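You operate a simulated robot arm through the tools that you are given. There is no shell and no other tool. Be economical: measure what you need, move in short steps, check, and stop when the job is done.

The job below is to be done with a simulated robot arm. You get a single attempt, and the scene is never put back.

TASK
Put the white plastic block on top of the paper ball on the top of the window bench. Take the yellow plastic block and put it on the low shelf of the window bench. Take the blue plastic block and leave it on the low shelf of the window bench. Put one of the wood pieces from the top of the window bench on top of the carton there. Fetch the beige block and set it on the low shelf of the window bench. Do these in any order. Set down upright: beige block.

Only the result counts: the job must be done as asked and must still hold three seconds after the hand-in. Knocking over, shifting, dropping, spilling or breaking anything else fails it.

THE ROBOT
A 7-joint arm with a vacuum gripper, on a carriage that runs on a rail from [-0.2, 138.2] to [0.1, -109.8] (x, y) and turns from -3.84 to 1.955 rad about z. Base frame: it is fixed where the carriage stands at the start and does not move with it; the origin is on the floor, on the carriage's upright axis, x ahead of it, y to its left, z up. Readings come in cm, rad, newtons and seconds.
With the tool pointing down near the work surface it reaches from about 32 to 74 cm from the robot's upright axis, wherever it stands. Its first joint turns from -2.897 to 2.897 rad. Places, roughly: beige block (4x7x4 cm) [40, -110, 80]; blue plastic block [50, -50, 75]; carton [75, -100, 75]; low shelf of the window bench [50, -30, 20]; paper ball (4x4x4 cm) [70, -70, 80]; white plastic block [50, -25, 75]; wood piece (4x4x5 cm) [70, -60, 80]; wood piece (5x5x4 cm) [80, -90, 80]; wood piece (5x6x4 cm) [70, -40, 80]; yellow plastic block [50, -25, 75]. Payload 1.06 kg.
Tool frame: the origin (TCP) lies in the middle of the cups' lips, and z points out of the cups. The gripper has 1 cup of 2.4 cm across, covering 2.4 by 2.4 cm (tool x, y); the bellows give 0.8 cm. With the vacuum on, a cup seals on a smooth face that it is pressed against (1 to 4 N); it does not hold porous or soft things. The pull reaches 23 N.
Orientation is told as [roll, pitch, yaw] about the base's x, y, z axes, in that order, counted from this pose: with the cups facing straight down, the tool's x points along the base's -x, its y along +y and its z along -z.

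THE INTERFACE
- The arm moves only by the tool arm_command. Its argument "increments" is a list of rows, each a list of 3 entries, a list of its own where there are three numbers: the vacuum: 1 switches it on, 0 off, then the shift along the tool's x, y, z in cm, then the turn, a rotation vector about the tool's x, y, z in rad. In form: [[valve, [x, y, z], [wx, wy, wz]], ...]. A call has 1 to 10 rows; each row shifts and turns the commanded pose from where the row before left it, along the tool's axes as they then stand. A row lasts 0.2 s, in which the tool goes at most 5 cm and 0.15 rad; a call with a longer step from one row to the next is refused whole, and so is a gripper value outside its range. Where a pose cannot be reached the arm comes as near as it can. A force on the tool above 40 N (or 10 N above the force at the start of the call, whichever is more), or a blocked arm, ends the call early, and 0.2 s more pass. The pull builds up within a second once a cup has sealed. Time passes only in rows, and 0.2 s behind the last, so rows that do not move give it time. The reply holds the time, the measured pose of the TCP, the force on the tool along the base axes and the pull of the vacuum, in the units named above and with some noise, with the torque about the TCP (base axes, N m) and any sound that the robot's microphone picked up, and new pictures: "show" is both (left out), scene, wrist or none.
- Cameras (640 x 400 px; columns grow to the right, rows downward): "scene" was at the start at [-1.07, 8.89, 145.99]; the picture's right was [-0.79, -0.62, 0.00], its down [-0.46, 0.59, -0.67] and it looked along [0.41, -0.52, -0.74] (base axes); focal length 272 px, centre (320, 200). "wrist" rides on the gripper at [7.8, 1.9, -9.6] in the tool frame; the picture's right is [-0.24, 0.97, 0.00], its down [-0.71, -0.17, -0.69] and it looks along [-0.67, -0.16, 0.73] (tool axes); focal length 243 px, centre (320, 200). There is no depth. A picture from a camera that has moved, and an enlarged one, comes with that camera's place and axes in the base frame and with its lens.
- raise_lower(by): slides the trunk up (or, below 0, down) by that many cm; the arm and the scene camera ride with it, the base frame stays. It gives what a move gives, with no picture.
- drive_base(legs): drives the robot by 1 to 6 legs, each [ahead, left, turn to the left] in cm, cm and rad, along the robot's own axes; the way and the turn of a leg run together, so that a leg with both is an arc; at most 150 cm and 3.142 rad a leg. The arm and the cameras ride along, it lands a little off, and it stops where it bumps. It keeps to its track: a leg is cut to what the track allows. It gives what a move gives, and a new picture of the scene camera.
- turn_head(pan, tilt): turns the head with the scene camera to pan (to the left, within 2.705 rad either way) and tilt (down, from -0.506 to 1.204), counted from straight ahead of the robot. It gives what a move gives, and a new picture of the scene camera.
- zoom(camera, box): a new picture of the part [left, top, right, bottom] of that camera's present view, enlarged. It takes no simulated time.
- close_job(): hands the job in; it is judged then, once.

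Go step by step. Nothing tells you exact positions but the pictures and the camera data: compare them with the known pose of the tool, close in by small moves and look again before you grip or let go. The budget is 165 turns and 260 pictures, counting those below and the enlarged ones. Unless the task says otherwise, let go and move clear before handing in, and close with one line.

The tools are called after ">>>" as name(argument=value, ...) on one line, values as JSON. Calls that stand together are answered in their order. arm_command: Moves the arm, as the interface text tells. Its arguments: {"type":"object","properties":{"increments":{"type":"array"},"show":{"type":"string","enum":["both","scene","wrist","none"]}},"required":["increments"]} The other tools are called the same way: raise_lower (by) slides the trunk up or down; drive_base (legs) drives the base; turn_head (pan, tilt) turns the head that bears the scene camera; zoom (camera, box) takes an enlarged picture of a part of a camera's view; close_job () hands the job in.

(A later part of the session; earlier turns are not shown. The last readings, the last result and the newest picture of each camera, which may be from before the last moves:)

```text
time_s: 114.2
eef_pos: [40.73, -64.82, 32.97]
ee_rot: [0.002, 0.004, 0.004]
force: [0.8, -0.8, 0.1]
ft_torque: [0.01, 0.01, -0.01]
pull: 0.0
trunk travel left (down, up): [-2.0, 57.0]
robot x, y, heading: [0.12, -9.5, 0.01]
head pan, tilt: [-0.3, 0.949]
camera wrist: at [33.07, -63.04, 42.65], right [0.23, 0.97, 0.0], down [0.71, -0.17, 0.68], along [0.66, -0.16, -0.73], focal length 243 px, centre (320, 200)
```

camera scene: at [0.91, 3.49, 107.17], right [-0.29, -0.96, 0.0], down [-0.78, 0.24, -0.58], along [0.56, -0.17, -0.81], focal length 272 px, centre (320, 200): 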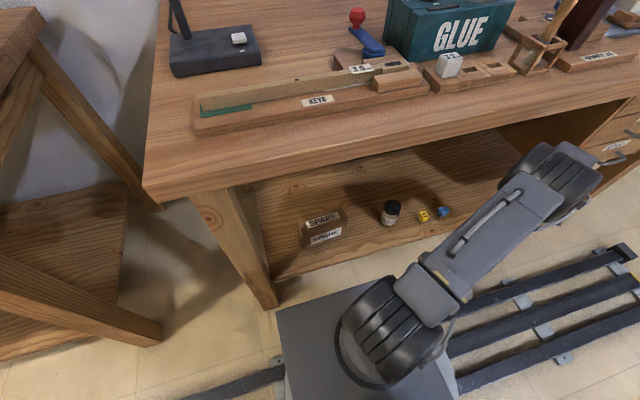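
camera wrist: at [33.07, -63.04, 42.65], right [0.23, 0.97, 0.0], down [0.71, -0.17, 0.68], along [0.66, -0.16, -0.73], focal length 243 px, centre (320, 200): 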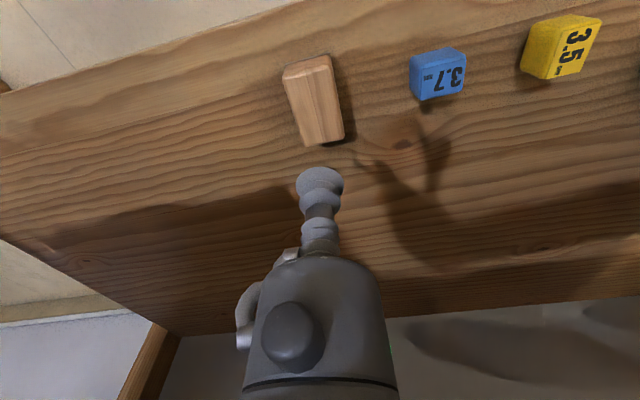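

The beige block stands upright. I'll retrace out, raise, then survey the back of the bench around the carton and paper ball.

>>> arm_command(increments=[[0, [0, 0, -1], [0, 0, 0]], [0, [3.4, -0.5, -0.5], [0, 0, 0]], [0, [3.4, -0.5, -0.5], [0, 0, 0]], [0, [3.4, -0.5, -0.5], [0, 0, 0]], [0, [3.4, -0.5, -0.5], [0, 0, 0]], [0, [3.4, -0.5, -0.5], [0, 0, 0]], [0, [3.4, -0.5, -0.5], [0, 0, 0]]], show="none")

>>> raise_lower(by=40)

>>> raise_lower(by=17)

>>> arm_command(increments=[[0, [0, 0, -4], [0, 0, 0]], [0, [0, 0, -4], [0, 0, 0]], [0, [0, 0, -4], [0, 0, 0]], [0, [0, 0, -4], [0, 0, 0]]], show="none")

>>> drive_base(legs=[[0, -30, 0]])

```text
time_s: 115.8
eef_pos: [20.2, -68.07, 37.34]
ee_rot: [0.001, 0.004, 0.004]
force: [0.4, -0.4, -0.2]
ft_torque: [-0.01, 0.0, 0.02]
pull: 0.1
trunk travel left (down, up): [-2.0, 57.0]
robot x, y, heading: [0.05, -9.53, 0.005]
head pan, tilt: [-0.3, 0.949]
```

```text
time_s: 119.6
eef_pos: [20.2, -68.12, 77.3]
ee_rot: [0.0, 0.006, 0.004]
force: [0.5, -1.2, 0.4]
ft_torque: [-0.02, -0.01, -0.05]
pull: 0.1
trunk travel left (down, up): [-42.0, 17.0]
robot x, y, heading: [-0.29, -9.39, 0.005]
head pan, tilt: [-0.3, 0.949]
```

```text
time_s: 121.5
eef_pos: [20.12, -68.14, 94.25]
ee_rot: [0.001, 0.005, 0.004]
force: [0.5, 0.3, -0.7]
ft_torque: [0.03, -0.01, 0.0]
pull: 0.1
trunk travel left (down, up): [-59.0, 0.0]
robot x, y, heading: [-0.11, -9.29, 0.008]
head pan, tilt: [-0.3, 0.949]
```

```text
time_s: 122.5
eef_pos: [20.25, -68.25, 110.23]
ee_rot: [0.003, 0.006, 0.002]
force: [-0.4, 0.3, -0.4]
ft_torque: [0.01, 0.03, 0.0]
pull: 0.1
trunk travel left (down, up): [-59.0, 0.0]
robot x, y, heading: [-0.0, -9.12, 0.005]
head pan, tilt: [-0.3, 0.949]
```

```text
time_s: 124.5
eef_pos: [20.35, -98.24, 110.29]
ee_rot: [0.001, 0.003, 0.006]
force: [-0.6, 0.8, 0.1]
ft_torque: [0.03, -0.01, -0.02]
pull: 0.1
trunk travel left (down, up): [-59.0, 0.0]
robot x, y, heading: [-0.17, -39.11, 0.009]
head pan, tilt: [-0.3, 0.949]
camera scene: at [0.92, -26.51, 164.17], right [-0.29, -0.96, 0.0], down [-0.78, 0.23, -0.58], along [0.56, -0.17, -0.81], focal length 272 px, centre (320, 200)
```

scene: 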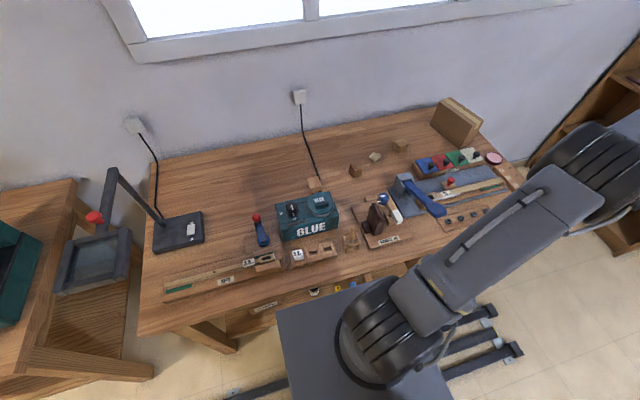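

>>> zoom(camera="scene", box=[335, 85, 515, 200])

>>> zoom(camera="scene", box=[240, 130, 420, 270])

```text
3.48 times, centred on (425, 142) of scene
camera zoom: at [0.92, -26.51, 164.17], right [-0.29, -0.96, 0.0], down [-0.78, 0.23, -0.58], along [0.56, -0.17, -0.81], focal length 944 px, centre (-45, 400)
```

zoom: 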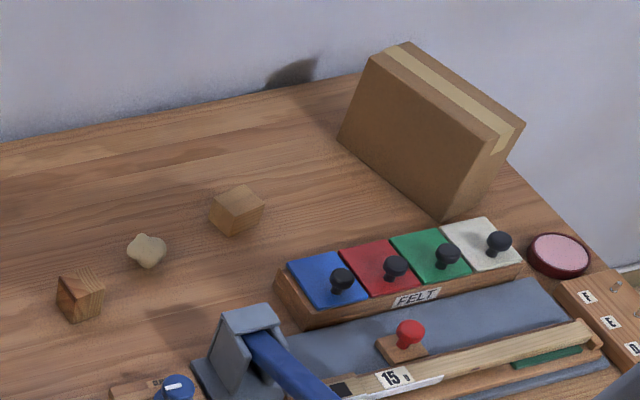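

```text
2.86 times, centred on (330, 200) of scene
camera zoom: at [0.92, -26.51, 164.17], right [-0.29, -0.96, 0.0], down [-0.78, 0.23, -0.58], along [0.56, -0.17, -0.81], focal length 776 px, centre (291, 200)
```

zoom: 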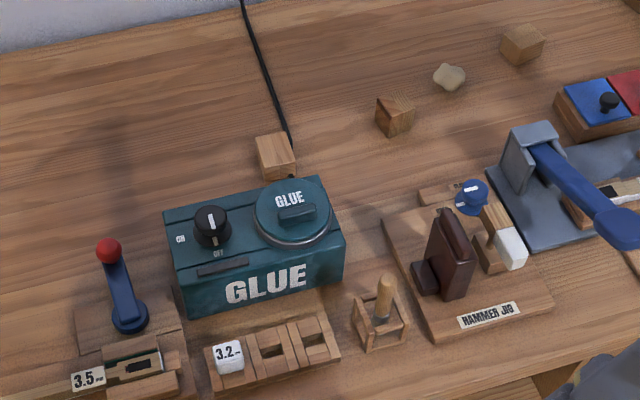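

The carton stands narrow along y, with its top at z ≈ 91.5 and its near end around (69.5, -116). I'll use the wood piece at about (68, -61.5). First I swing the arm to point straight over the bench.

>>> arm_command(increments=[[0, [-2.5, 3.5, 0], [0, 0, 0]], [0, [-2.5, 3.5, 0], [0, 0, 0]], [0, [-2.5, 3.5, 0], [0, 0, 0]], [0, [-2.5, 3.5, 0], [0, 0, 0]], [0, [-2.5, 3.5, 0], [0, 0, 0]], [0, [-2.5, 3.5, 0], [0, 0, 0]], [0, [-2.5, 3.5, 0], [0, 0, 0]], [0, [-2.5, 3.5, 0], [0, 0, 0]]], show="none")

>>> arm_command(increments=[[0, [-2.5, 3.5, 0], [0, 0, 0]], [0, [-2.5, 3.5, 0], [0, 0, 0]], [0, [-2.5, 3.5, 0], [0, 0, 0]], [0, [-2.5, 3.5, 0], [0, 0, 0]], [0, [-2.5, 3.5, 0], [0, 0, 0]], [0, [-2.5, 3.5, 0], [0, 0, 0]], [0, [-2.5, 3.5, 0], [0, 0, 0]], [0, [-1.5, 3.5, 0], [0, 0, 0]]], show="none")

>>> drive_base(legs=[[0, -19.5, 0]])

>>> arm_command(increments=[[0, [0, 0, 4], [0, 0, 0]], [0, [-1, 0, 4], [0, 0, 0]]], show="wrist")

```text
time_s: 126.3
eef_pos: [40.42, -70.08, 110.1]
ee_rot: [0.0, 0.005, 0.007]
force: [0.4, 0.1, -0.5]
ft_torque: [0.02, 0.01, 0.01]
pull: 0.0
trunk travel left (down, up): [-59.0, 0.0]
robot x, y, heading: [-0.05, -39.34, 0.004]
head pan, tilt: [-0.3, 0.949]
```

```text
time_s: 128.2
eef_pos: [59.21, -42.0, 110.16]
ee_rot: [0.0, 0.005, 0.006]
force: [1.0, -0.6, -0.8]
ft_torque: [-0.01, 0.0, -0.01]
pull: 0.1
trunk travel left (down, up): [-59.0, 0.0]
robot x, y, heading: [-0.13, -39.51, 0.013]
head pan, tilt: [-0.3, 0.949]
```

```text
time_s: 129.7
eef_pos: [59.27, -61.89, 110.18]
ee_rot: [0.0, 0.005, 0.004]
force: [-0.2, 0.2, -0.4]
ft_torque: [-0.02, 0.02, 0.01]
pull: 0.0
trunk travel left (down, up): [-59.0, 0.0]
robot x, y, heading: [0.41, -59.25, 0.006]
head pan, tilt: [-0.3, 0.949]
camera scene: at [0.97, -46.15, 164.17], right [-0.29, -0.96, 0.0], down [-0.78, 0.23, -0.58], along [0.56, -0.17, -0.81], focal length 272 px, centre (320, 200)
```

scene: 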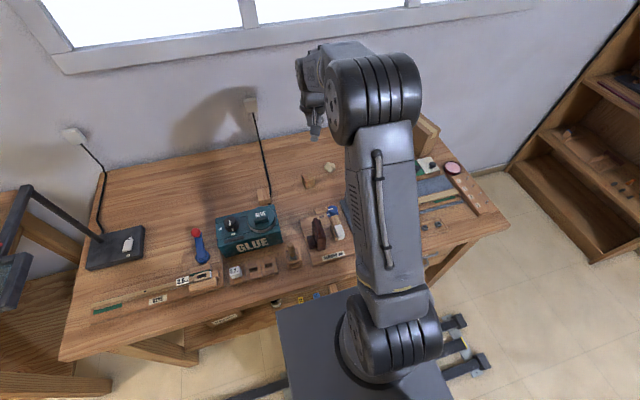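

```text
time_s: 130.3
eef_pos: [60.29, -61.89, 102.09]
ee_rot: [0.0, 0.003, 0.003]
force: [-0.2, 0.0, -0.2]
ft_torque: [-0.01, 0.03, 0.01]
pull: 0.1
trunk travel left (down, up): [-59.0, 0.0]
robot x, y, heading: [0.15, -59.01, 0.005]
head pan, tilt: [-0.3, 0.949]
camera wrist: at [52.49, -59.9, 111.75], right [0.23, 0.97, 0.0], down [0.71, -0.17, 0.68], along [0.66, -0.16, -0.73], focal length 243 px, centre (320, 200)
```

wrist: 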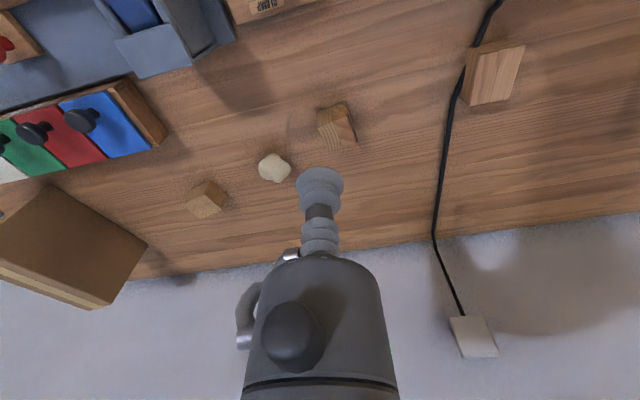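

>>> zoom(camera="wrist", box=[180, 80, 380, 230])

>>> zoom(camera="wrist", box=[0, 150, 200, 330])

```text
2.67 times, centred on (280, 155) of wrist
camera zoom: at [52.49, -59.9, 111.75], right [0.23, 0.97, 0.0], down [0.71, -0.17, 0.68], along [0.66, -0.16, -0.73], focal length 647 px, centre (427, 320)
```

zoom: 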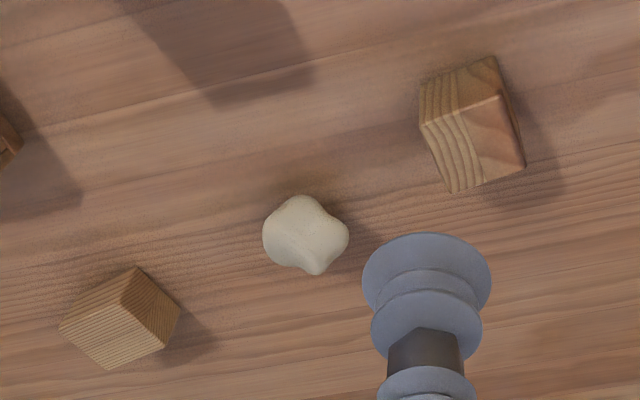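

```text
2.22 times, centred on (100, 240) of wrist
camera zoom: at [52.49, -59.9, 111.75], right [0.23, 0.97, 0.0], down [0.71, -0.17, 0.68], along [0.66, -0.16, -0.73], focal length 539 px, centre (809, 111)
```

zoom: 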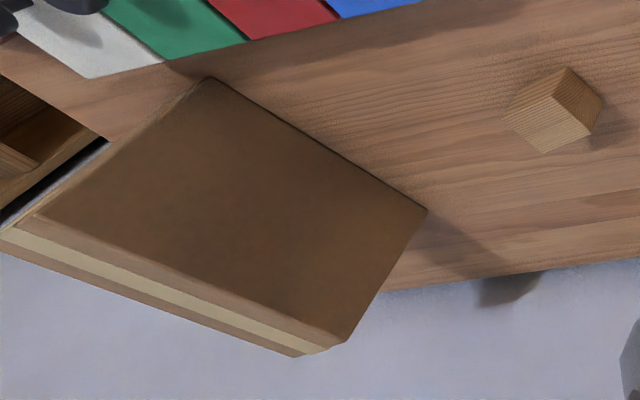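

W1's flat top is near (67.2, -61.2, 84). Moving above it.

>>> arm_command(increments=[[0, [-3.5, 0.3, 2], [0, 0, 0]], [0, [-3.4, 0.4, 4], [0, 0, 0]], [0, [0, 0, 4], [0, 0, 0]], [0, [0, 0, 4], [0, 0, 0]]], show="wrist")

>>> zoom(camera="wrist", box=[240, 80, 400, 220])

```text
refused: row 2 steps farther than a row can; nothing moved
```

```text
2.86 times, centred on (320, 150) of wrist
camera zoom: at [52.49, -59.9, 111.75], right [0.23, 0.97, 0.0], down [0.71, -0.17, 0.68], along [0.66, -0.16, -0.73], focal length 693 px, centre (320, 343)
```

zoom: 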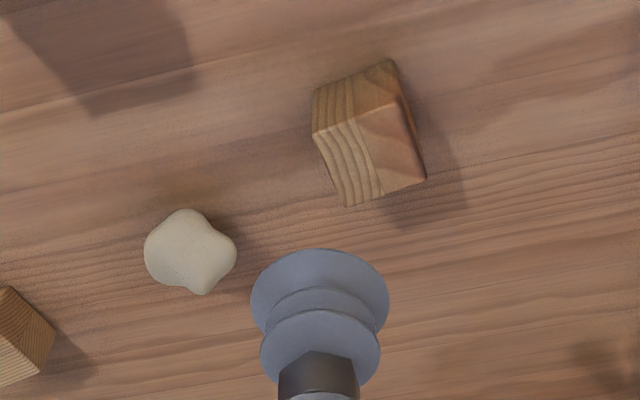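

>>> arm_command(increments=[[0, [-3.5, 0.3, 2], [0, 0, 0]], [0, [-3.4, 0.4, 2], [0, 0, 0]], [0, [0, 0, 4], [0, 0, 0]], [0, [0, 0, 4.5], [0, 0, 0]]], show="wrist")

>>> zoom(camera="wrist", box=[240, 80, 400, 220])

```text
time_s: 131.3
eef_pos: [67.05, -60.94, 89.82]
ee_rot: [0.0, 0.003, 0.004]
force: [-0.4, -1.2, -0.4]
ft_torque: [0.01, 0.0, 0.01]
pull: 0.0
trunk travel left (down, up): [-59.0, 0.0]
robot x, y, heading: [0.1, -59.17, 0.011]
head pan, tilt: [-0.3, 0.949]
camera wrist: at [59.3, -59.01, 99.41], right [0.23, 0.97, 0.0], down [0.71, -0.17, 0.68], along [0.66, -0.16, -0.73], focal length 243 px, centre (320, 200)
```

wrist: 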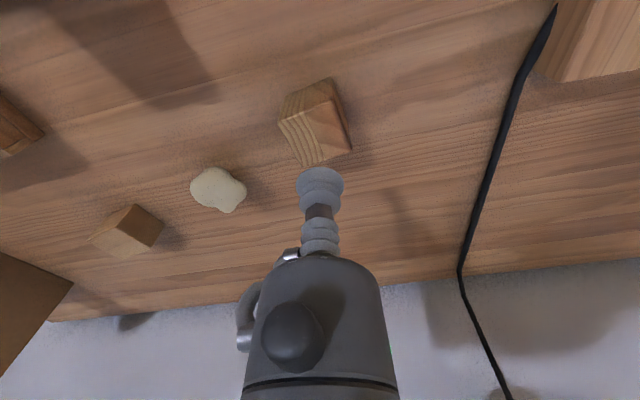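

```text
2.86 times, centred on (320, 150) of wrist
camera zoom: at [59.3, -59.01, 99.41], right [0.23, 0.97, 0.0], down [0.71, -0.17, 0.68], along [0.66, -0.16, -0.73], focal length 693 px, centre (320, 343)
```

zoom: 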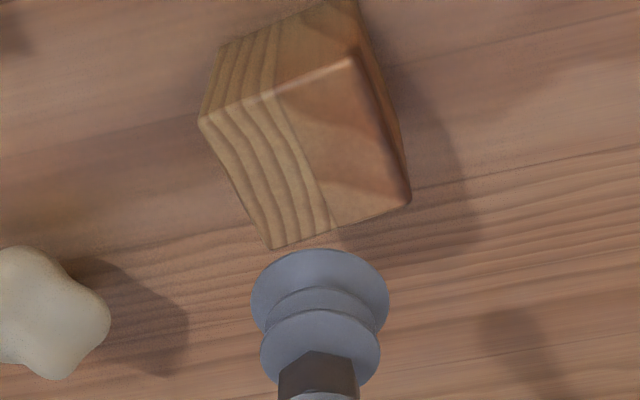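

>>> arm_command(increments=[[1, [-0.1, -0.22, 4], [0, 0, 0]], [1, [0, 0, 1.1], [0, 0, 0]], [1, [0, 0, 0.4], [0, 0, 0]], [1, [0, 0, 0.3], [0, 0, 0]], [1, [0, 0, 0], [0, 0, 0]], [1, [0, 0, 0], [0, 0, 0]]], show="wrist")

```text
time_s: 132.7
eef_pos: [67.1, -61.23, 83.92]
ee_rot: [-0.001, 0.002, 0.002]
force: [2.0, 0.1, 18.0]
ft_torque: [0.04, -0.04, -0.01]
pull: 22.9
trunk travel left (down, up): [-59.0, 0.0]
robot x, y, heading: [-0.02, -59.26, 0.008]
head pan, tilt: [-0.3, 0.949]
camera wrist: at [59.32, -59.29, 93.53], right [0.23, 0.97, 0.0], down [0.71, -0.17, 0.68], along [0.67, -0.16, -0.73], focal length 243 px, centre (320, 200)
```

wrist: 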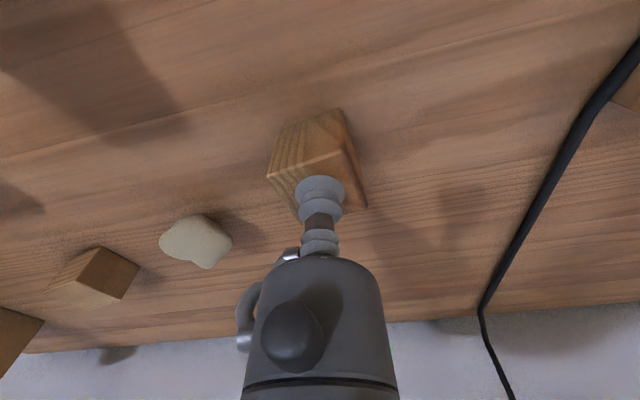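

Sealed. Lifting well above the carton's height, then driving right along the rail.

>>> arm_command(increments=[[1, [0, 0, -1.5], [0, 0, 0]], [1, [0, 0, -4], [0, 0, 0]], [1, [0, 0, -4.5], [0, 0, 0]], [1, [0, 0, -4.5], [0, 0, 0]], [1, [0, 0, -4.5], [0, 0, 0]], [1, [0, 0, -4.5], [0, 0, 0]]], show="none")

>>> drive_base(legs=[[0, -50.4, 0]])

>>> arm_command(increments=[[1, [0, 0, 0], [0, 0, 0]]], show="wrist")

```text
time_s: 134.1
eef_pos: [66.7, -61.17, 107.4]
ee_rot: [0.001, 0.006, 0.004]
force: [0.1, -0.4, -0.1]
ft_torque: [-0.01, 0.02, 0.02]
pull: 23.0
trunk travel left (down, up): [-59.0, 0.0]
robot x, y, heading: [0.01, -58.94, 0.011]
head pan, tilt: [-0.3, 0.949]
```

```text
time_s: 137.1
eef_pos: [66.9, -111.63, 107.4]
ee_rot: [-0.001, 0.006, 0.0]
force: [0.9, 0.3, -0.4]
ft_torque: [0.03, -0.01, 0.01]
pull: 22.8
trunk travel left (down, up): [-59.0, 0.0]
robot x, y, heading: [-0.16, -109.36, 0.001]
head pan, tilt: [-0.3, 0.949]
camera scene: at [1.08, -96.33, 164.17], right [-0.29, -0.96, 0.0], down [-0.78, 0.24, -0.58], along [0.56, -0.17, -0.81], focal length 272 px, centre (320, 200)
```

scene: 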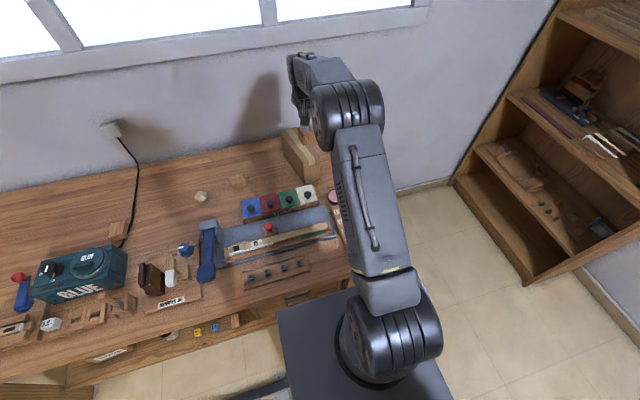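

```text
time_s: 137.5
eef_pos: [66.96, -111.59, 107.29]
ee_rot: [0.001, 0.005, 0.002]
force: [-0.2, -0.7, -0.4]
ft_torque: [-0.01, -0.02, 0.04]
pull: 23.2
trunk travel left (down, up): [-59.0, 0.0]
robot x, y, heading: [0.51, -109.42, 0.004]
head pan, tilt: [-0.3, 0.949]
camera wrist: at [59.17, -109.61, 116.96], right [0.23, 0.97, 0.0], down [0.71, -0.17, 0.68], along [0.66, -0.16, -0.73], focal length 243 px, centre (320, 200)
```

wrist: 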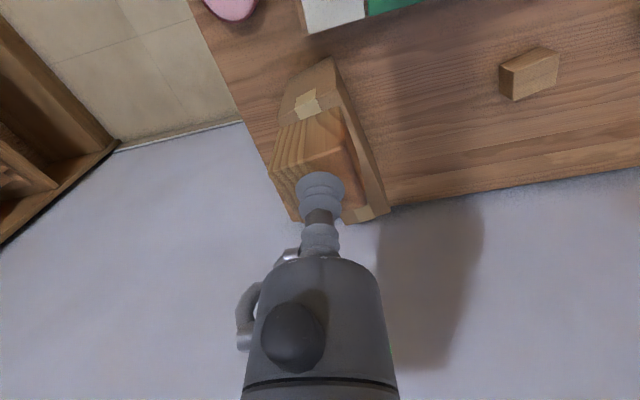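

>>> zoom(camera="wrist", box=[230, 40, 430, 240])

```text
2.00 times, centred on (330, 140) of wrist
camera zoom: at [59.17, -109.61, 116.96], right [0.23, 0.97, 0.0], down [0.71, -0.17, 0.68], along [0.66, -0.16, -0.73], focal length 485 px, centre (300, 320)
```

zoom: 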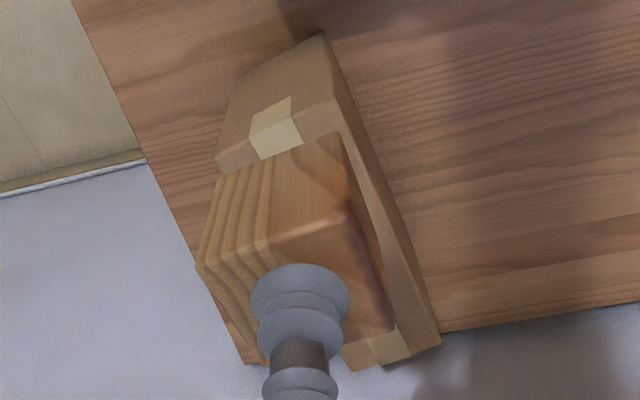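

The carton's top runs from about (68.6, -113.4) to (87.4, -108.9) at z ≈ 92. I'll place the wood piece about 4.5 cm in, near (73, -112.4).

>>> arm_command(increments=[[1, [-2, -0.3, 0], [0, 0, 0]], [1, [-2, -0.3, 0], [0, 0, 0]], [1, [-2.05, -0.2, 0], [0, 0, 0]], [1, [0, 0, 3], [0, 0, 0]], [1, [0, 0, 3], [0, 0, 0]]], show="both")

>>> zoom(camera="wrist", box=[220, 20, 420, 220])

```text
time_s: 138.7
eef_pos: [72.91, -112.5, 101.32]
ee_rot: [0.0, 0.005, 0.0]
force: [-1.2, -0.5, -0.9]
ft_torque: [0.01, -0.04, -0.05]
pull: 22.6
trunk travel left (down, up): [-59.0, 0.0]
robot x, y, heading: [-0.08, -109.34, 0.003]
head pan, tilt: [-0.3, 0.949]
camera scene: at [1.08, -96.3, 164.17], right [-0.29, -0.96, 0.0], down [-0.78, 0.24, -0.58], along [0.56, -0.17, -0.81], focal length 272 px, centre (320, 200)
camera wrist: at [65.16, -110.42, 110.92], right [0.23, 0.97, 0.0], down [0.71, -0.17, 0.68], along [0.66, -0.16, -0.73], focal length 243 px, centre (320, 200)
```

scene: 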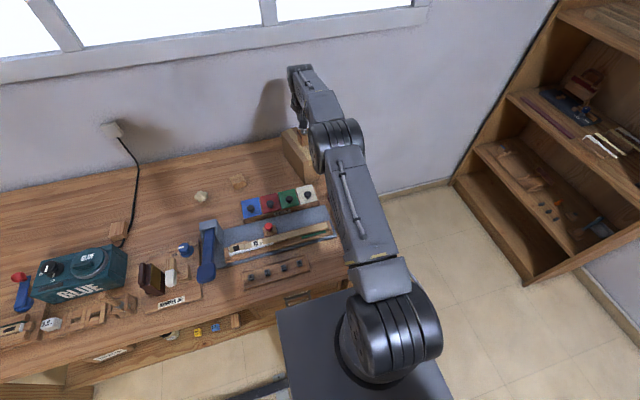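
wrist: 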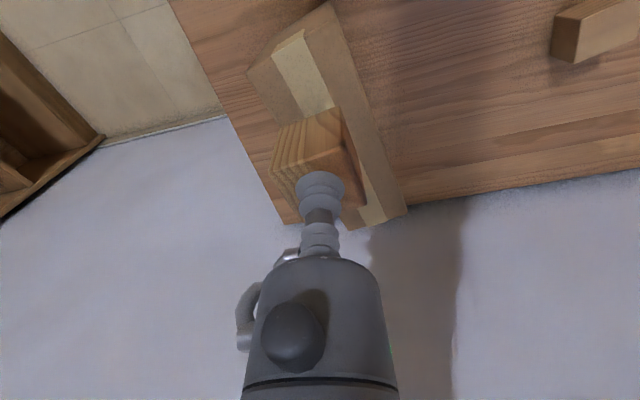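

```text
2.00 times, centred on (320, 120) of wrist
camera zoom: at [65.16, -110.42, 110.92], right [0.23, 0.97, 0.0], down [0.71, -0.17, 0.68], along [0.66, -0.16, -0.73], focal length 485 px, centre (320, 360)
```

zoom: 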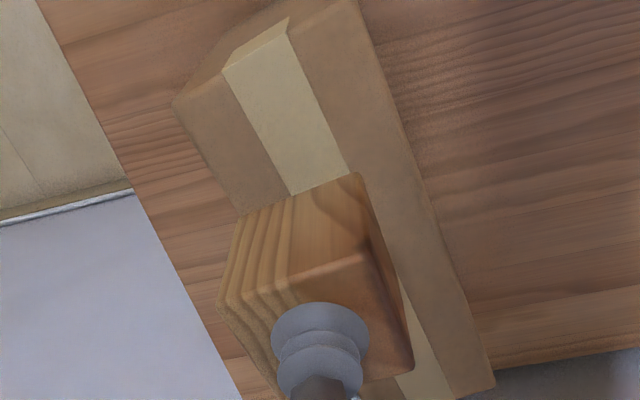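

Alignment over the carton's centre line is good. Lowering slowly.

>>> arm_command(increments=[[1, [0, 0.2, 2], [0, 0, 0]], [1, [0, 0, 0.8], [0, 0, 0]], [1, [0, 0, 0.5], [0, 0, 0]], [1, [0, 0, 0], [0, 0, 0]]], show="none")

```text
time_s: 139.7
eef_pos: [72.85, -112.19, 98.05]
ee_rot: [0.0, 0.007, 0.002]
force: [-0.7, -0.1, 0.0]
ft_torque: [-0.05, -0.02, 0.03]
pull: 22.5
trunk travel left (down, up): [-59.0, 0.0]
robot x, y, heading: [-0.02, -109.1, 0.006]
head pan, tilt: [-0.3, 0.949]
```

>>> arm_command(increments=[[1, [0, 0, 0.4], [0, 0, 0]], [1, [0, 0, 0.3], [0, 0, 0]], [1, [0, 0, 0], [0, 0, 0]]], show="wrist")

```text
time_s: 140.5
eef_pos: [72.9, -112.25, 97.4]
ee_rot: [0.0, 0.006, 0.002]
force: [0.3, 0.2, 0.2]
ft_torque: [-0.01, -0.01, -0.01]
pull: 22.8
trunk travel left (down, up): [-59.0, 0.0]
robot x, y, heading: [0.26, -109.18, 0.005]
head pan, tilt: [-0.3, 0.949]
camera wrist: at [65.21, -110.23, 106.96], right [0.23, 0.97, 0.0], down [0.71, -0.17, 0.68], along [0.66, -0.16, -0.73], focal length 243 px, centre (320, 200)
```

wrist: 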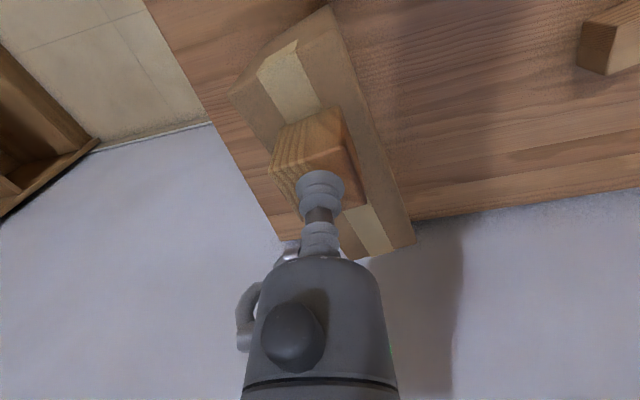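

>>> arm_command(increments=[[1, [0, 0, 0.3], [0, 0, 0]], [1, [0, 0, 0.3], [0, 0, 0]], [1, [0, 0, 0], [0, 0, 0]]], show="none")

```text
time_s: 141.3
eef_pos: [72.83, -112.11, 97.04]
ee_rot: [0.001, 0.0, 0.002]
force: [4.3, -2.2, 19.8]
ft_torque: [-0.03, -0.03, -0.02]
pull: 22.8
trunk travel left (down, up): [-59.0, 0.0]
robot x, y, heading: [0.15, -109.28, 0.002]
head pan, tilt: [-0.3, 0.949]
```

Contact. I'll ease off, release, and rise.

>>> arm_command(increments=[[1, [0, 0, -0.2], [0, 0, 0]], [0, [0, 0, 0], [0, 0, 0]], [0, [0, 0, 0], [0, 0, 0]], [0, [0, 0, 0], [0, 0, 0]], [0, [0, 0, -0.3], [0, 0, 0]], [0, [0, 0, -1], [0, 0, 0]], [0, [0, 0, -4], [0, 0, 0]], [0, [0, 0, -4], [0, 0, 0]]], show="wrist")

```text
time_s: 143.1
eef_pos: [73.12, -112.12, 106.19]
ee_rot: [0.001, 0.005, 0.0]
force: [0.2, 0.0, -0.5]
ft_torque: [0.01, 0.02, 0.0]
pull: 0.0
trunk travel left (down, up): [-59.0, 0.0]
robot x, y, heading: [0.2, -108.92, 0.004]
head pan, tilt: [-0.3, 0.949]
camera wrist: at [65.39, -110.18, 115.8], right [0.23, 0.97, 0.0], down [0.71, -0.17, 0.68], along [0.66, -0.16, -0.73], focal length 243 px, centre (320, 200)
```

wrist: 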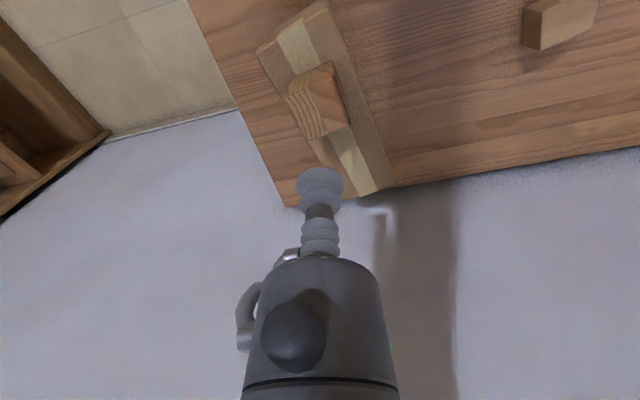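

The wood piece sits squarely on the carton. Next I'll measure the paper ball closely on the way back.

>>> arm_command(increments=[[0, [4, 0, 0], [0, 0, 0]], [0, [3.5, 0, 0], [0, 0, 0]]], show="none")

>>> drive_base(legs=[[0, 40.5, 0]])

>>> arm_command(increments=[[0, [0, 0, 4], [0, 0, 0]], [0, [0, 0, 4], [0, 0, 0]]], show="wrist")

>>> zoom(camera="wrist", box=[240, 70, 400, 210])

```text
time_s: 143.7
eef_pos: [65.43, -112.28, 106.27]
ee_rot: [0.0, 0.003, -0.001]
force: [0.9, -0.3, -0.2]
ft_torque: [-0.03, 0.01, 0.0]
pull: 0.1
trunk travel left (down, up): [-59.0, 0.0]
robot x, y, heading: [0.28, -109.26, 0.008]
head pan, tilt: [-0.3, 0.949]
```

```text
time_s: 146.2
eef_pos: [65.59, -71.09, 106.17]
ee_rot: [0.0, 0.003, 0.006]
force: [-0.4, -0.8, -0.3]
ft_torque: [0.0, 0.02, 0.06]
pull: 0.1
trunk travel left (down, up): [-59.0, 0.0]
robot x, y, heading: [-0.06, -68.28, 0.011]
head pan, tilt: [-0.3, 0.949]
camera scene: at [0.97, -55.49, 164.16], right [-0.29, -0.96, 0.0], down [-0.78, 0.23, -0.58], along [0.56, -0.17, -0.81], focal length 272 px, centre (320, 200)
```

scene: 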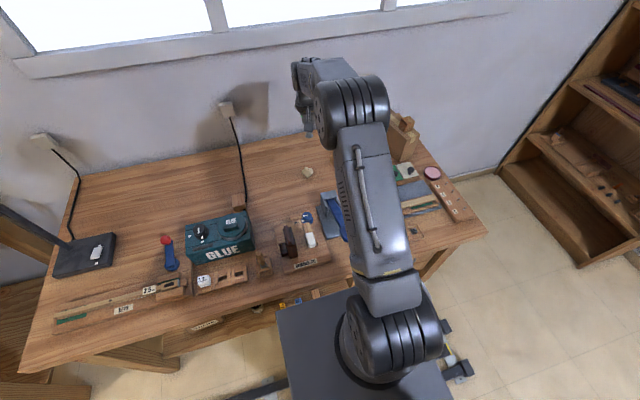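

```text
time_s: 146.8
eef_pos: [65.52, -71.15, 98.32]
ee_rot: [-0.001, 0.005, 0.005]
force: [0.3, 0.7, -0.5]
ft_torque: [-0.03, 0.03, 0.03]
pull: 0.0
trunk travel left (down, up): [-59.0, 0.0]
robot x, y, heading: [-0.1, -68.34, 0.01]
head pan, tilt: [-0.3, 0.949]
camera wrist: at [57.81, -69.23, 107.84], right [0.23, 0.97, 0.0], down [0.71, -0.17, 0.68], along [0.66, -0.16, -0.73], focal length 243 px, centre (320, 200)
```

wrist: 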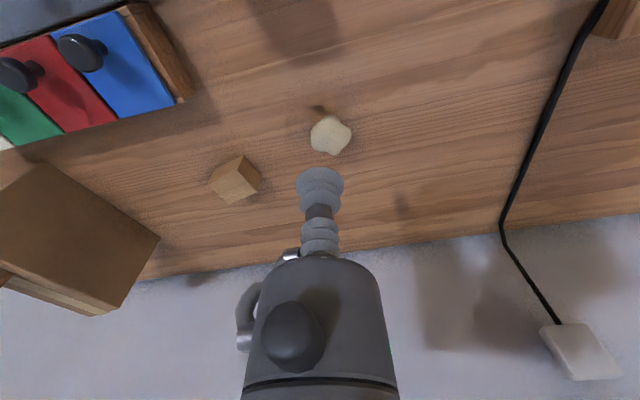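

```text
2.86 times, centred on (320, 140) of wrist
camera zoom: at [57.81, -69.23, 107.84], right [0.23, 0.97, 0.0], down [0.71, -0.17, 0.68], along [0.66, -0.16, -0.73], focal length 693 px, centre (320, 371)
```

zoom: 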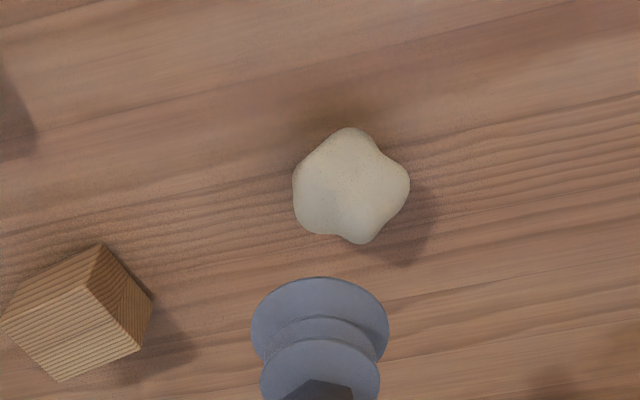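

>>> arm_command(increments=[[0, [-3, 0, 3], [0, 0, 0]], [0, [-3, 0, 3], [0, 0, 0]], [0, [0, 0, 3], [0, 0, 0]]], show="none")

>>> zoom(camera="wrist", box=[240, 70, 400, 210])

>>> arm_command(increments=[[0, [0, 0, 0], [0, 0, 0.15]], [0, [0, 0, 0], [0, 0, 0.15]], [0, [0, 0, 0], [0, 0, 0.15]], [0, [0, 0, 0], [0, 0, 0.15]], [0, [0, 0, 0], [0, 0, 0.15]], [0, [0, 0, 0], [0, 0, 0.15]], [0, [0, 0, 0], [0, 0, 0.15]], [0, [0, 0, 0], [0, 0, 0.15]], [0, [0, 0, 0], [0, 0, 0.15]], [0, [0, 0, 0], [0, 0, 0.15]]], show="none")

>>> zoom(camera="wrist", box=[240, 70, 400, 210])

```text
time_s: 147.6
eef_pos: [71.48, -71.14, 89.0]
ee_rot: [0.0, 0.006, 0.005]
force: [0.1, -0.2, 0.8]
ft_torque: [-0.01, 0.02, 0.02]
pull: 0.0
trunk travel left (down, up): [-59.0, 0.0]
robot x, y, heading: [0.23, -68.6, 0.009]
head pan, tilt: [-0.3, 0.949]
```

```text
2.86 times, centred on (320, 140) of wrist
camera zoom: at [63.69, -69.19, 98.55], right [0.23, 0.97, 0.0], down [0.71, -0.17, 0.68], along [0.66, -0.16, -0.73], focal length 693 px, centre (320, 371)
```

zoom: 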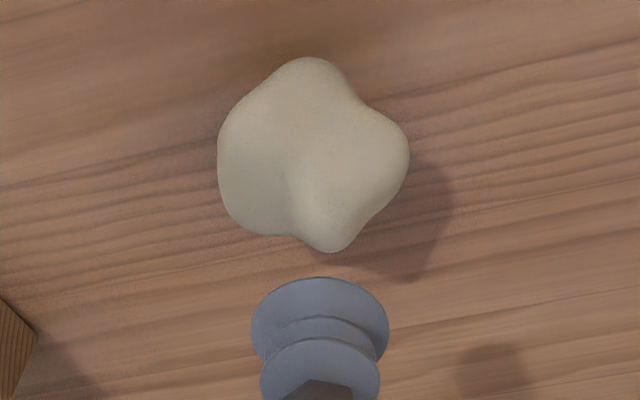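

```text
time_s: 149.8
eef_pos: [71.34, -71.2, 89.16]
ee_rot: [-0.006, 0.0, -1.497]
force: [-0.2, 0.7, -0.5]
ft_torque: [-0.03, -0.05, 0.01]
pull: 0.0
trunk travel left (down, up): [-59.0, 0.0]
robot x, y, heading: [-0.24, -68.1, 0.008]
head pan, tilt: [-0.3, 0.949]
```

```text
2.86 times, centred on (320, 140) of wrist
camera zoom: at [72.82, -63.14, 98.76], right [0.99, -0.16, 0.0], down [-0.12, -0.72, 0.69], along [-0.12, -0.68, -0.73], focal length 693 px, centre (320, 371)
```

zoom: 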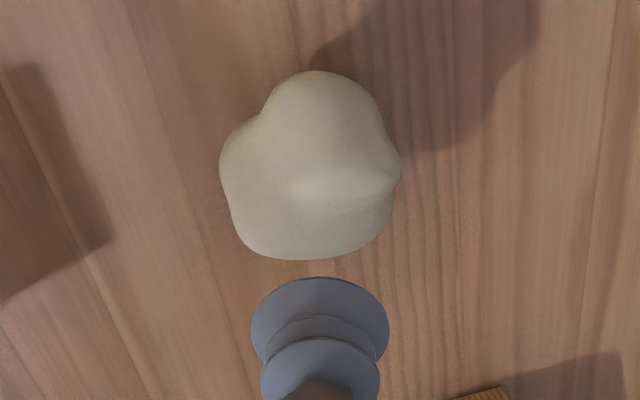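

The ball's centre is about (71.2, -71.3), with its top around z 84. I'll check its profile from the scene camera.

>>> zoom(camera="scene", box=[280, 145, 340, 185])

>>> zoom(camera="wrist", box=[280, 90, 360, 170])

```text
10.00 times, centred on (310, 165) of scene
camera zoom: at [0.97, -55.52, 164.17], right [-0.29, -0.96, 0.0], down [-0.78, 0.23, -0.58], along [0.56, -0.17, -0.81], focal length 2715 px, centre (420, 550)
```

zoom: 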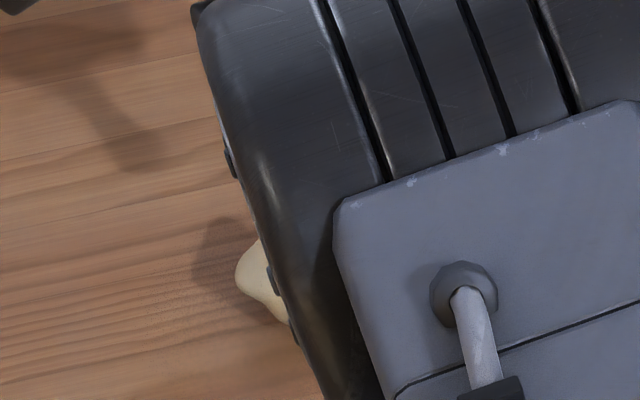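

```text
5.00 times, centred on (320, 130) of wrist
camera zoom: at [72.82, -63.14, 98.76], right [0.99, -0.16, 0.0], down [-0.12, -0.72, 0.69], along [-0.12, -0.68, -0.73], focal length 1213 px, centre (320, 550)
```

zoom: 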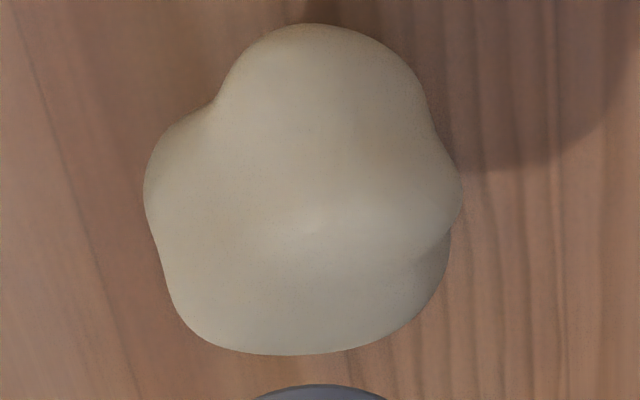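

I'll tilt the tool beside the ball to get a low grazing view of its top.

>>> arm_command(increments=[[0, [4, 0, 0], [0, 0, 0]], [0, [1, 0, 2.5], [0, 0, 0]], [0, [0, 0, 0], [0, -0.15, 0]], [0, [0, 0, 0], [0, -0.15, 0]], [0, [0, 0, 0], [0, -0.15, 0]], [0, [0, 0, 0], [0, -0.15, 0]], [0, [0, 0, 0], [0, -0.15, 0]]], show="wrist")

>>> zoom(camera="wrist", box=[240, 130, 400, 270])

```text
time_s: 151.4
eef_pos: [70.98, -66.22, 86.68]
ee_rot: [-0.006, -0.751, -1.49]
force: [0.4, -0.1, 0.0]
ft_torque: [-0.03, 0.01, 0.0]
pull: 0.1
trunk travel left (down, up): [-59.0, 0.0]
robot x, y, heading: [0.23, -68.51, 0.006]
head pan, tilt: [-0.3, 0.949]
camera wrist: at [72.0, -53.75, 88.31], right [0.98, -0.1, 0.16], down [-0.16, -0.06, 0.98], along [-0.09, -0.99, -0.08], focal length 243 px, centre (320, 200)
```

wrist: 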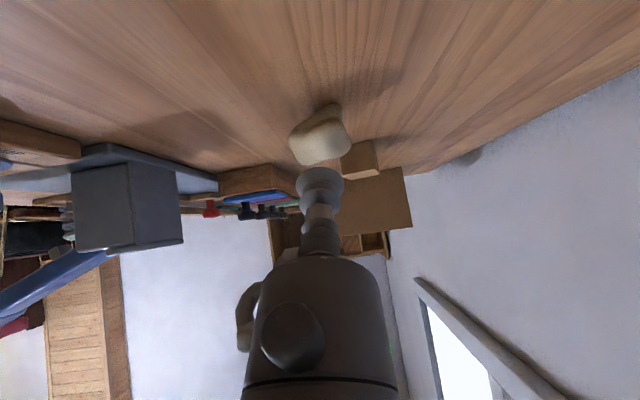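

```text
2.86 times, centred on (320, 200) of wrist
camera zoom: at [72.0, -53.75, 88.31], right [0.98, -0.1, 0.16], down [-0.16, -0.06, 0.98], along [-0.09, -0.99, -0.08], focal length 693 px, centre (320, 200)
```

zoom: 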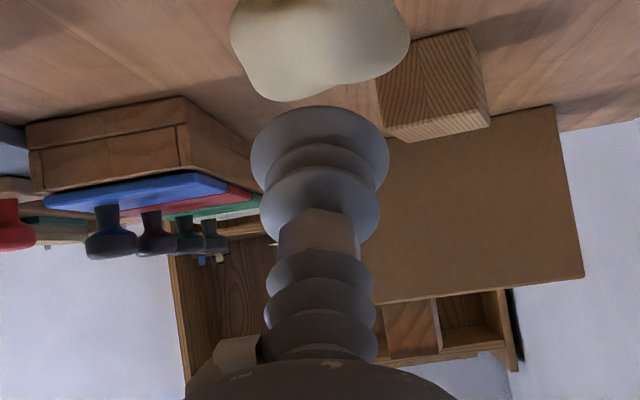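

>>> zoom(camera="wrist", box=[275, 95, 365, 175])

```text
5.00 times, centred on (320, 135) of wrist
camera zoom: at [72.0, -53.75, 88.31], right [0.98, -0.1, 0.16], down [-0.16, -0.06, 0.98], along [-0.09, -0.99, -0.08], focal length 1213 px, centre (320, 525)
```

zoom: 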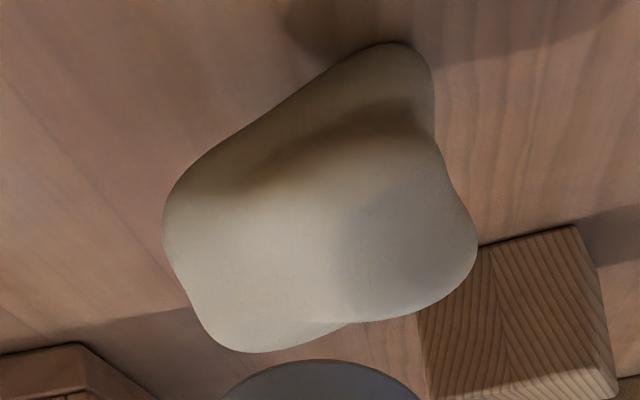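

The top of the ball is fairly flat and level, from x ≈ 69.4 to 72 at z ≈ 84. The placement point will be (70.9, -71.3). Returning upright, I'll now fetch the white block.

>>> arm_command(increments=[[0, [0, 0, -3], [0, 0.15, 0]], [0, [0, 0, -3], [0, 0.15, 0]], [0, [0, 0, -3], [0, 0.15, 0]], [0, [0, 0, -3], [0, 0.15, 0]], [0, [0, 0, -3], [0, 0.15, 0]], [0, [0, 0, 0], [0, 0, -0.15]], [0, [0, 0, 0], [0, 0, -0.15]], [0, [0, 0, 0], [0, 0, -0.15]], [0, [0, 0, 0], [0, 0, -0.15]], [0, [0, 0, 0], [0, 0, -0.15]]], show="none")

>>> arm_command(increments=[[0, [0, 0, 0], [0, 0, -0.15]], [0, [0, 0, 0], [0, 0, -0.15]], [0, [0, 0, 0], [0, 0, -0.15]], [0, [0, 0, 0], [0, 0, -0.15]], [0, [0, 0, 0], [0, 0, -0.14]]], show="none")

```text
time_s: 153.6
eef_pos: [70.76, -59.94, 99.83]
ee_rot: [-0.003, 0.004, -0.742]
force: [0.2, -0.7, 0.6]
ft_torque: [0.0, -0.02, 0.02]
pull: 0.0
trunk travel left (down, up): [-59.0, 0.0]
robot x, y, heading: [0.17, -68.49, 0.007]
head pan, tilt: [-0.3, 0.949]
```

```text
time_s: 154.8
eef_pos: [70.67, -59.8, 99.92]
ee_rot: [0.0, 0.006, -0.002]
force: [0.5, 0.4, 0.7]
ft_torque: [0.02, -0.03, -0.01]
pull: 0.1
trunk travel left (down, up): [-59.0, 0.0]
robot x, y, heading: [0.23, -68.19, 0.009]
head pan, tilt: [-0.3, 0.949]
```

>>> arm_command(increments=[[0, [0, 0, -4], [0, 0, 0]], [0, [0, 0, -3], [0, 0, 0]]], show="none")

>>> drive_base(legs=[[0, 23.5, 0]])

>>> arm_command(increments=[[0, [4.2, 0.8, 0], [0, 0, 0]], [0, [4.2, 0.8, 0], [0, 0, 0]], [0, [4.2, 0.8, 0], [0, 0, 0]], [0, [4.2, 0.8, 0], [0, 0, 0]], [0, [4.2, 0.8, 0], [0, 0, 0]], [0, [4.2, 0.8, 0], [0, 0, 0]], [0, [4.2, 0.8, 0], [0, 0, 0]], [0, [3.6, 0.8, 0], [0, 0, 0]]], show="wrist")

```text
time_s: 155.4
eef_pos: [70.56, -59.86, 106.69]
ee_rot: [0.0, 0.005, -0.005]
force: [-0.3, 0.6, -0.2]
ft_torque: [0.03, -0.03, -0.03]
pull: 0.1
trunk travel left (down, up): [-59.0, 0.0]
robot x, y, heading: [0.21, -68.41, 0.009]
head pan, tilt: [-0.3, 0.949]
```

```text
time_s: 157.2
eef_pos: [70.68, -36.61, 106.64]
ee_rot: [-0.001, 0.005, -0.007]
force: [0.1, 0.5, 0.0]
ft_torque: [-0.01, -0.01, 0.0]
pull: 0.0
trunk travel left (down, up): [-59.0, 0.0]
robot x, y, heading: [0.44, -45.32, 0.009]
head pan, tilt: [-0.3, 0.949]
camera scene: at [0.98, -32.23, 164.16], right [-0.29, -0.96, 0.0], down [-0.78, 0.24, -0.58], along [0.56, -0.17, -0.81], focal length 272 px, centre (320, 200)
```

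scene: 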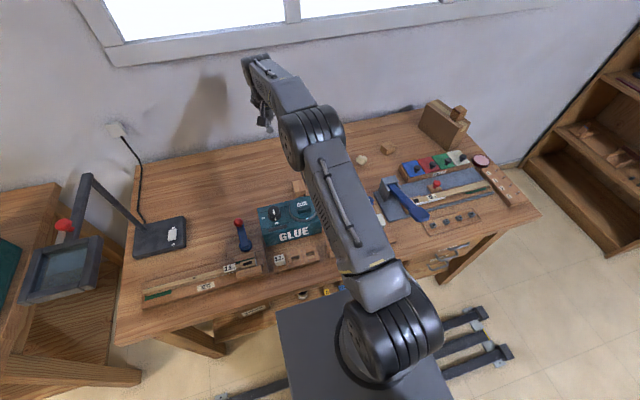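

```text
time_s: 159.0
eef_pos: [37.61, -29.86, 106.64]
ee_rot: [0.0, 0.004, -0.007]
force: [-0.2, 0.9, 0.5]
ft_torque: [0.02, -0.03, 0.04]
pull: 0.2
trunk travel left (down, up): [-59.0, 0.0]
robot x, y, heading: [-0.46, -45.5, 0.003]
head pan, tilt: [-0.3, 0.949]
camera wrist: at [29.83, -27.92, 116.31], right [0.24, 0.97, 0.0], down [0.71, -0.18, 0.68], along [0.66, -0.17, -0.73], focal length 243 px, centre (320, 200)
```

wrist: 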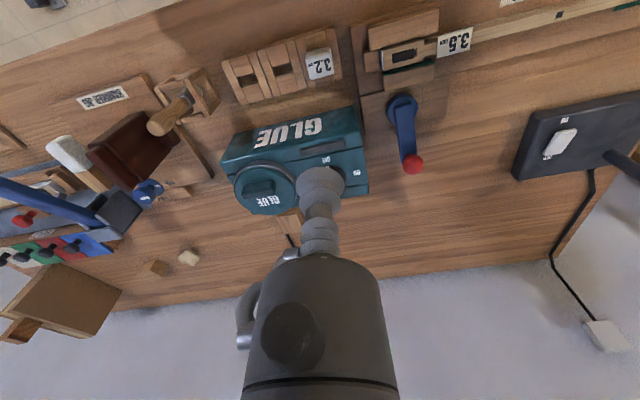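

White is directly below. Descending to just above it.

>>> arm_command(increments=[[0, [0, 0, 4.5], [0, 0, -0.007]], [0, [0, 0, 4.5], [0, 0, 0]], [0, [0, 0, 4.5], [0, 0, 0]], [0, [0, 0, 4.5], [0, 0, 0]], [0, [0, 0, 2], [0, 0, 0]]], show="none")

>>> zoom(camera="wrist", box=[240, 100, 400, 220])

```text
time_s: 160.2
eef_pos: [37.53, -29.99, 86.97]
ee_rot: [-0.001, 0.004, 0.001]
force: [0.0, -0.4, -0.6]
ft_torque: [-0.01, 0.0, -0.01]
pull: 0.1
trunk travel left (down, up): [-59.0, 0.0]
robot x, y, heading: [0.34, -45.46, 0.004]
head pan, tilt: [-0.3, 0.949]
```

```text
3.33 times, centred on (320, 160) of wrist
camera zoom: at [29.75, -28.09, 96.48], right [0.24, 0.97, 0.0], down [0.71, -0.17, 0.68], along [0.66, -0.16, -0.73], focal length 809 px, centre (320, 333)
```

zoom: 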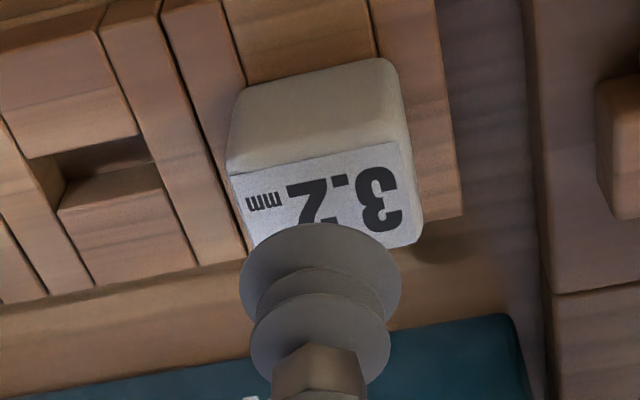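

>>> arm_command(increments=[[1, [-0.12, 0.05, 2.1], [0, 0, 0]], [1, [0, 0, 0.4], [0, 0, 0]], [1, [0, 0, 0.3], [0, 0, 0]], [1, [0, 0, 0], [0, 0, 0]], [1, [0, 0, 0], [0, 0, 0]], [1, [0, 0, 0], [0, 0, 0]]], show="none")

```text
time_s: 161.6
eef_pos: [37.59, -29.99, 84.02]
ee_rot: [0.0, 0.004, 0.0]
force: [-1.7, -1.0, 8.2]
ft_torque: [0.01, -0.04, 0.0]
pull: 22.8
trunk travel left (down, up): [-59.0, 0.0]
robot x, y, heading: [0.39, -45.07, 0.008]
head pan, tilt: [-0.3, 0.949]
```

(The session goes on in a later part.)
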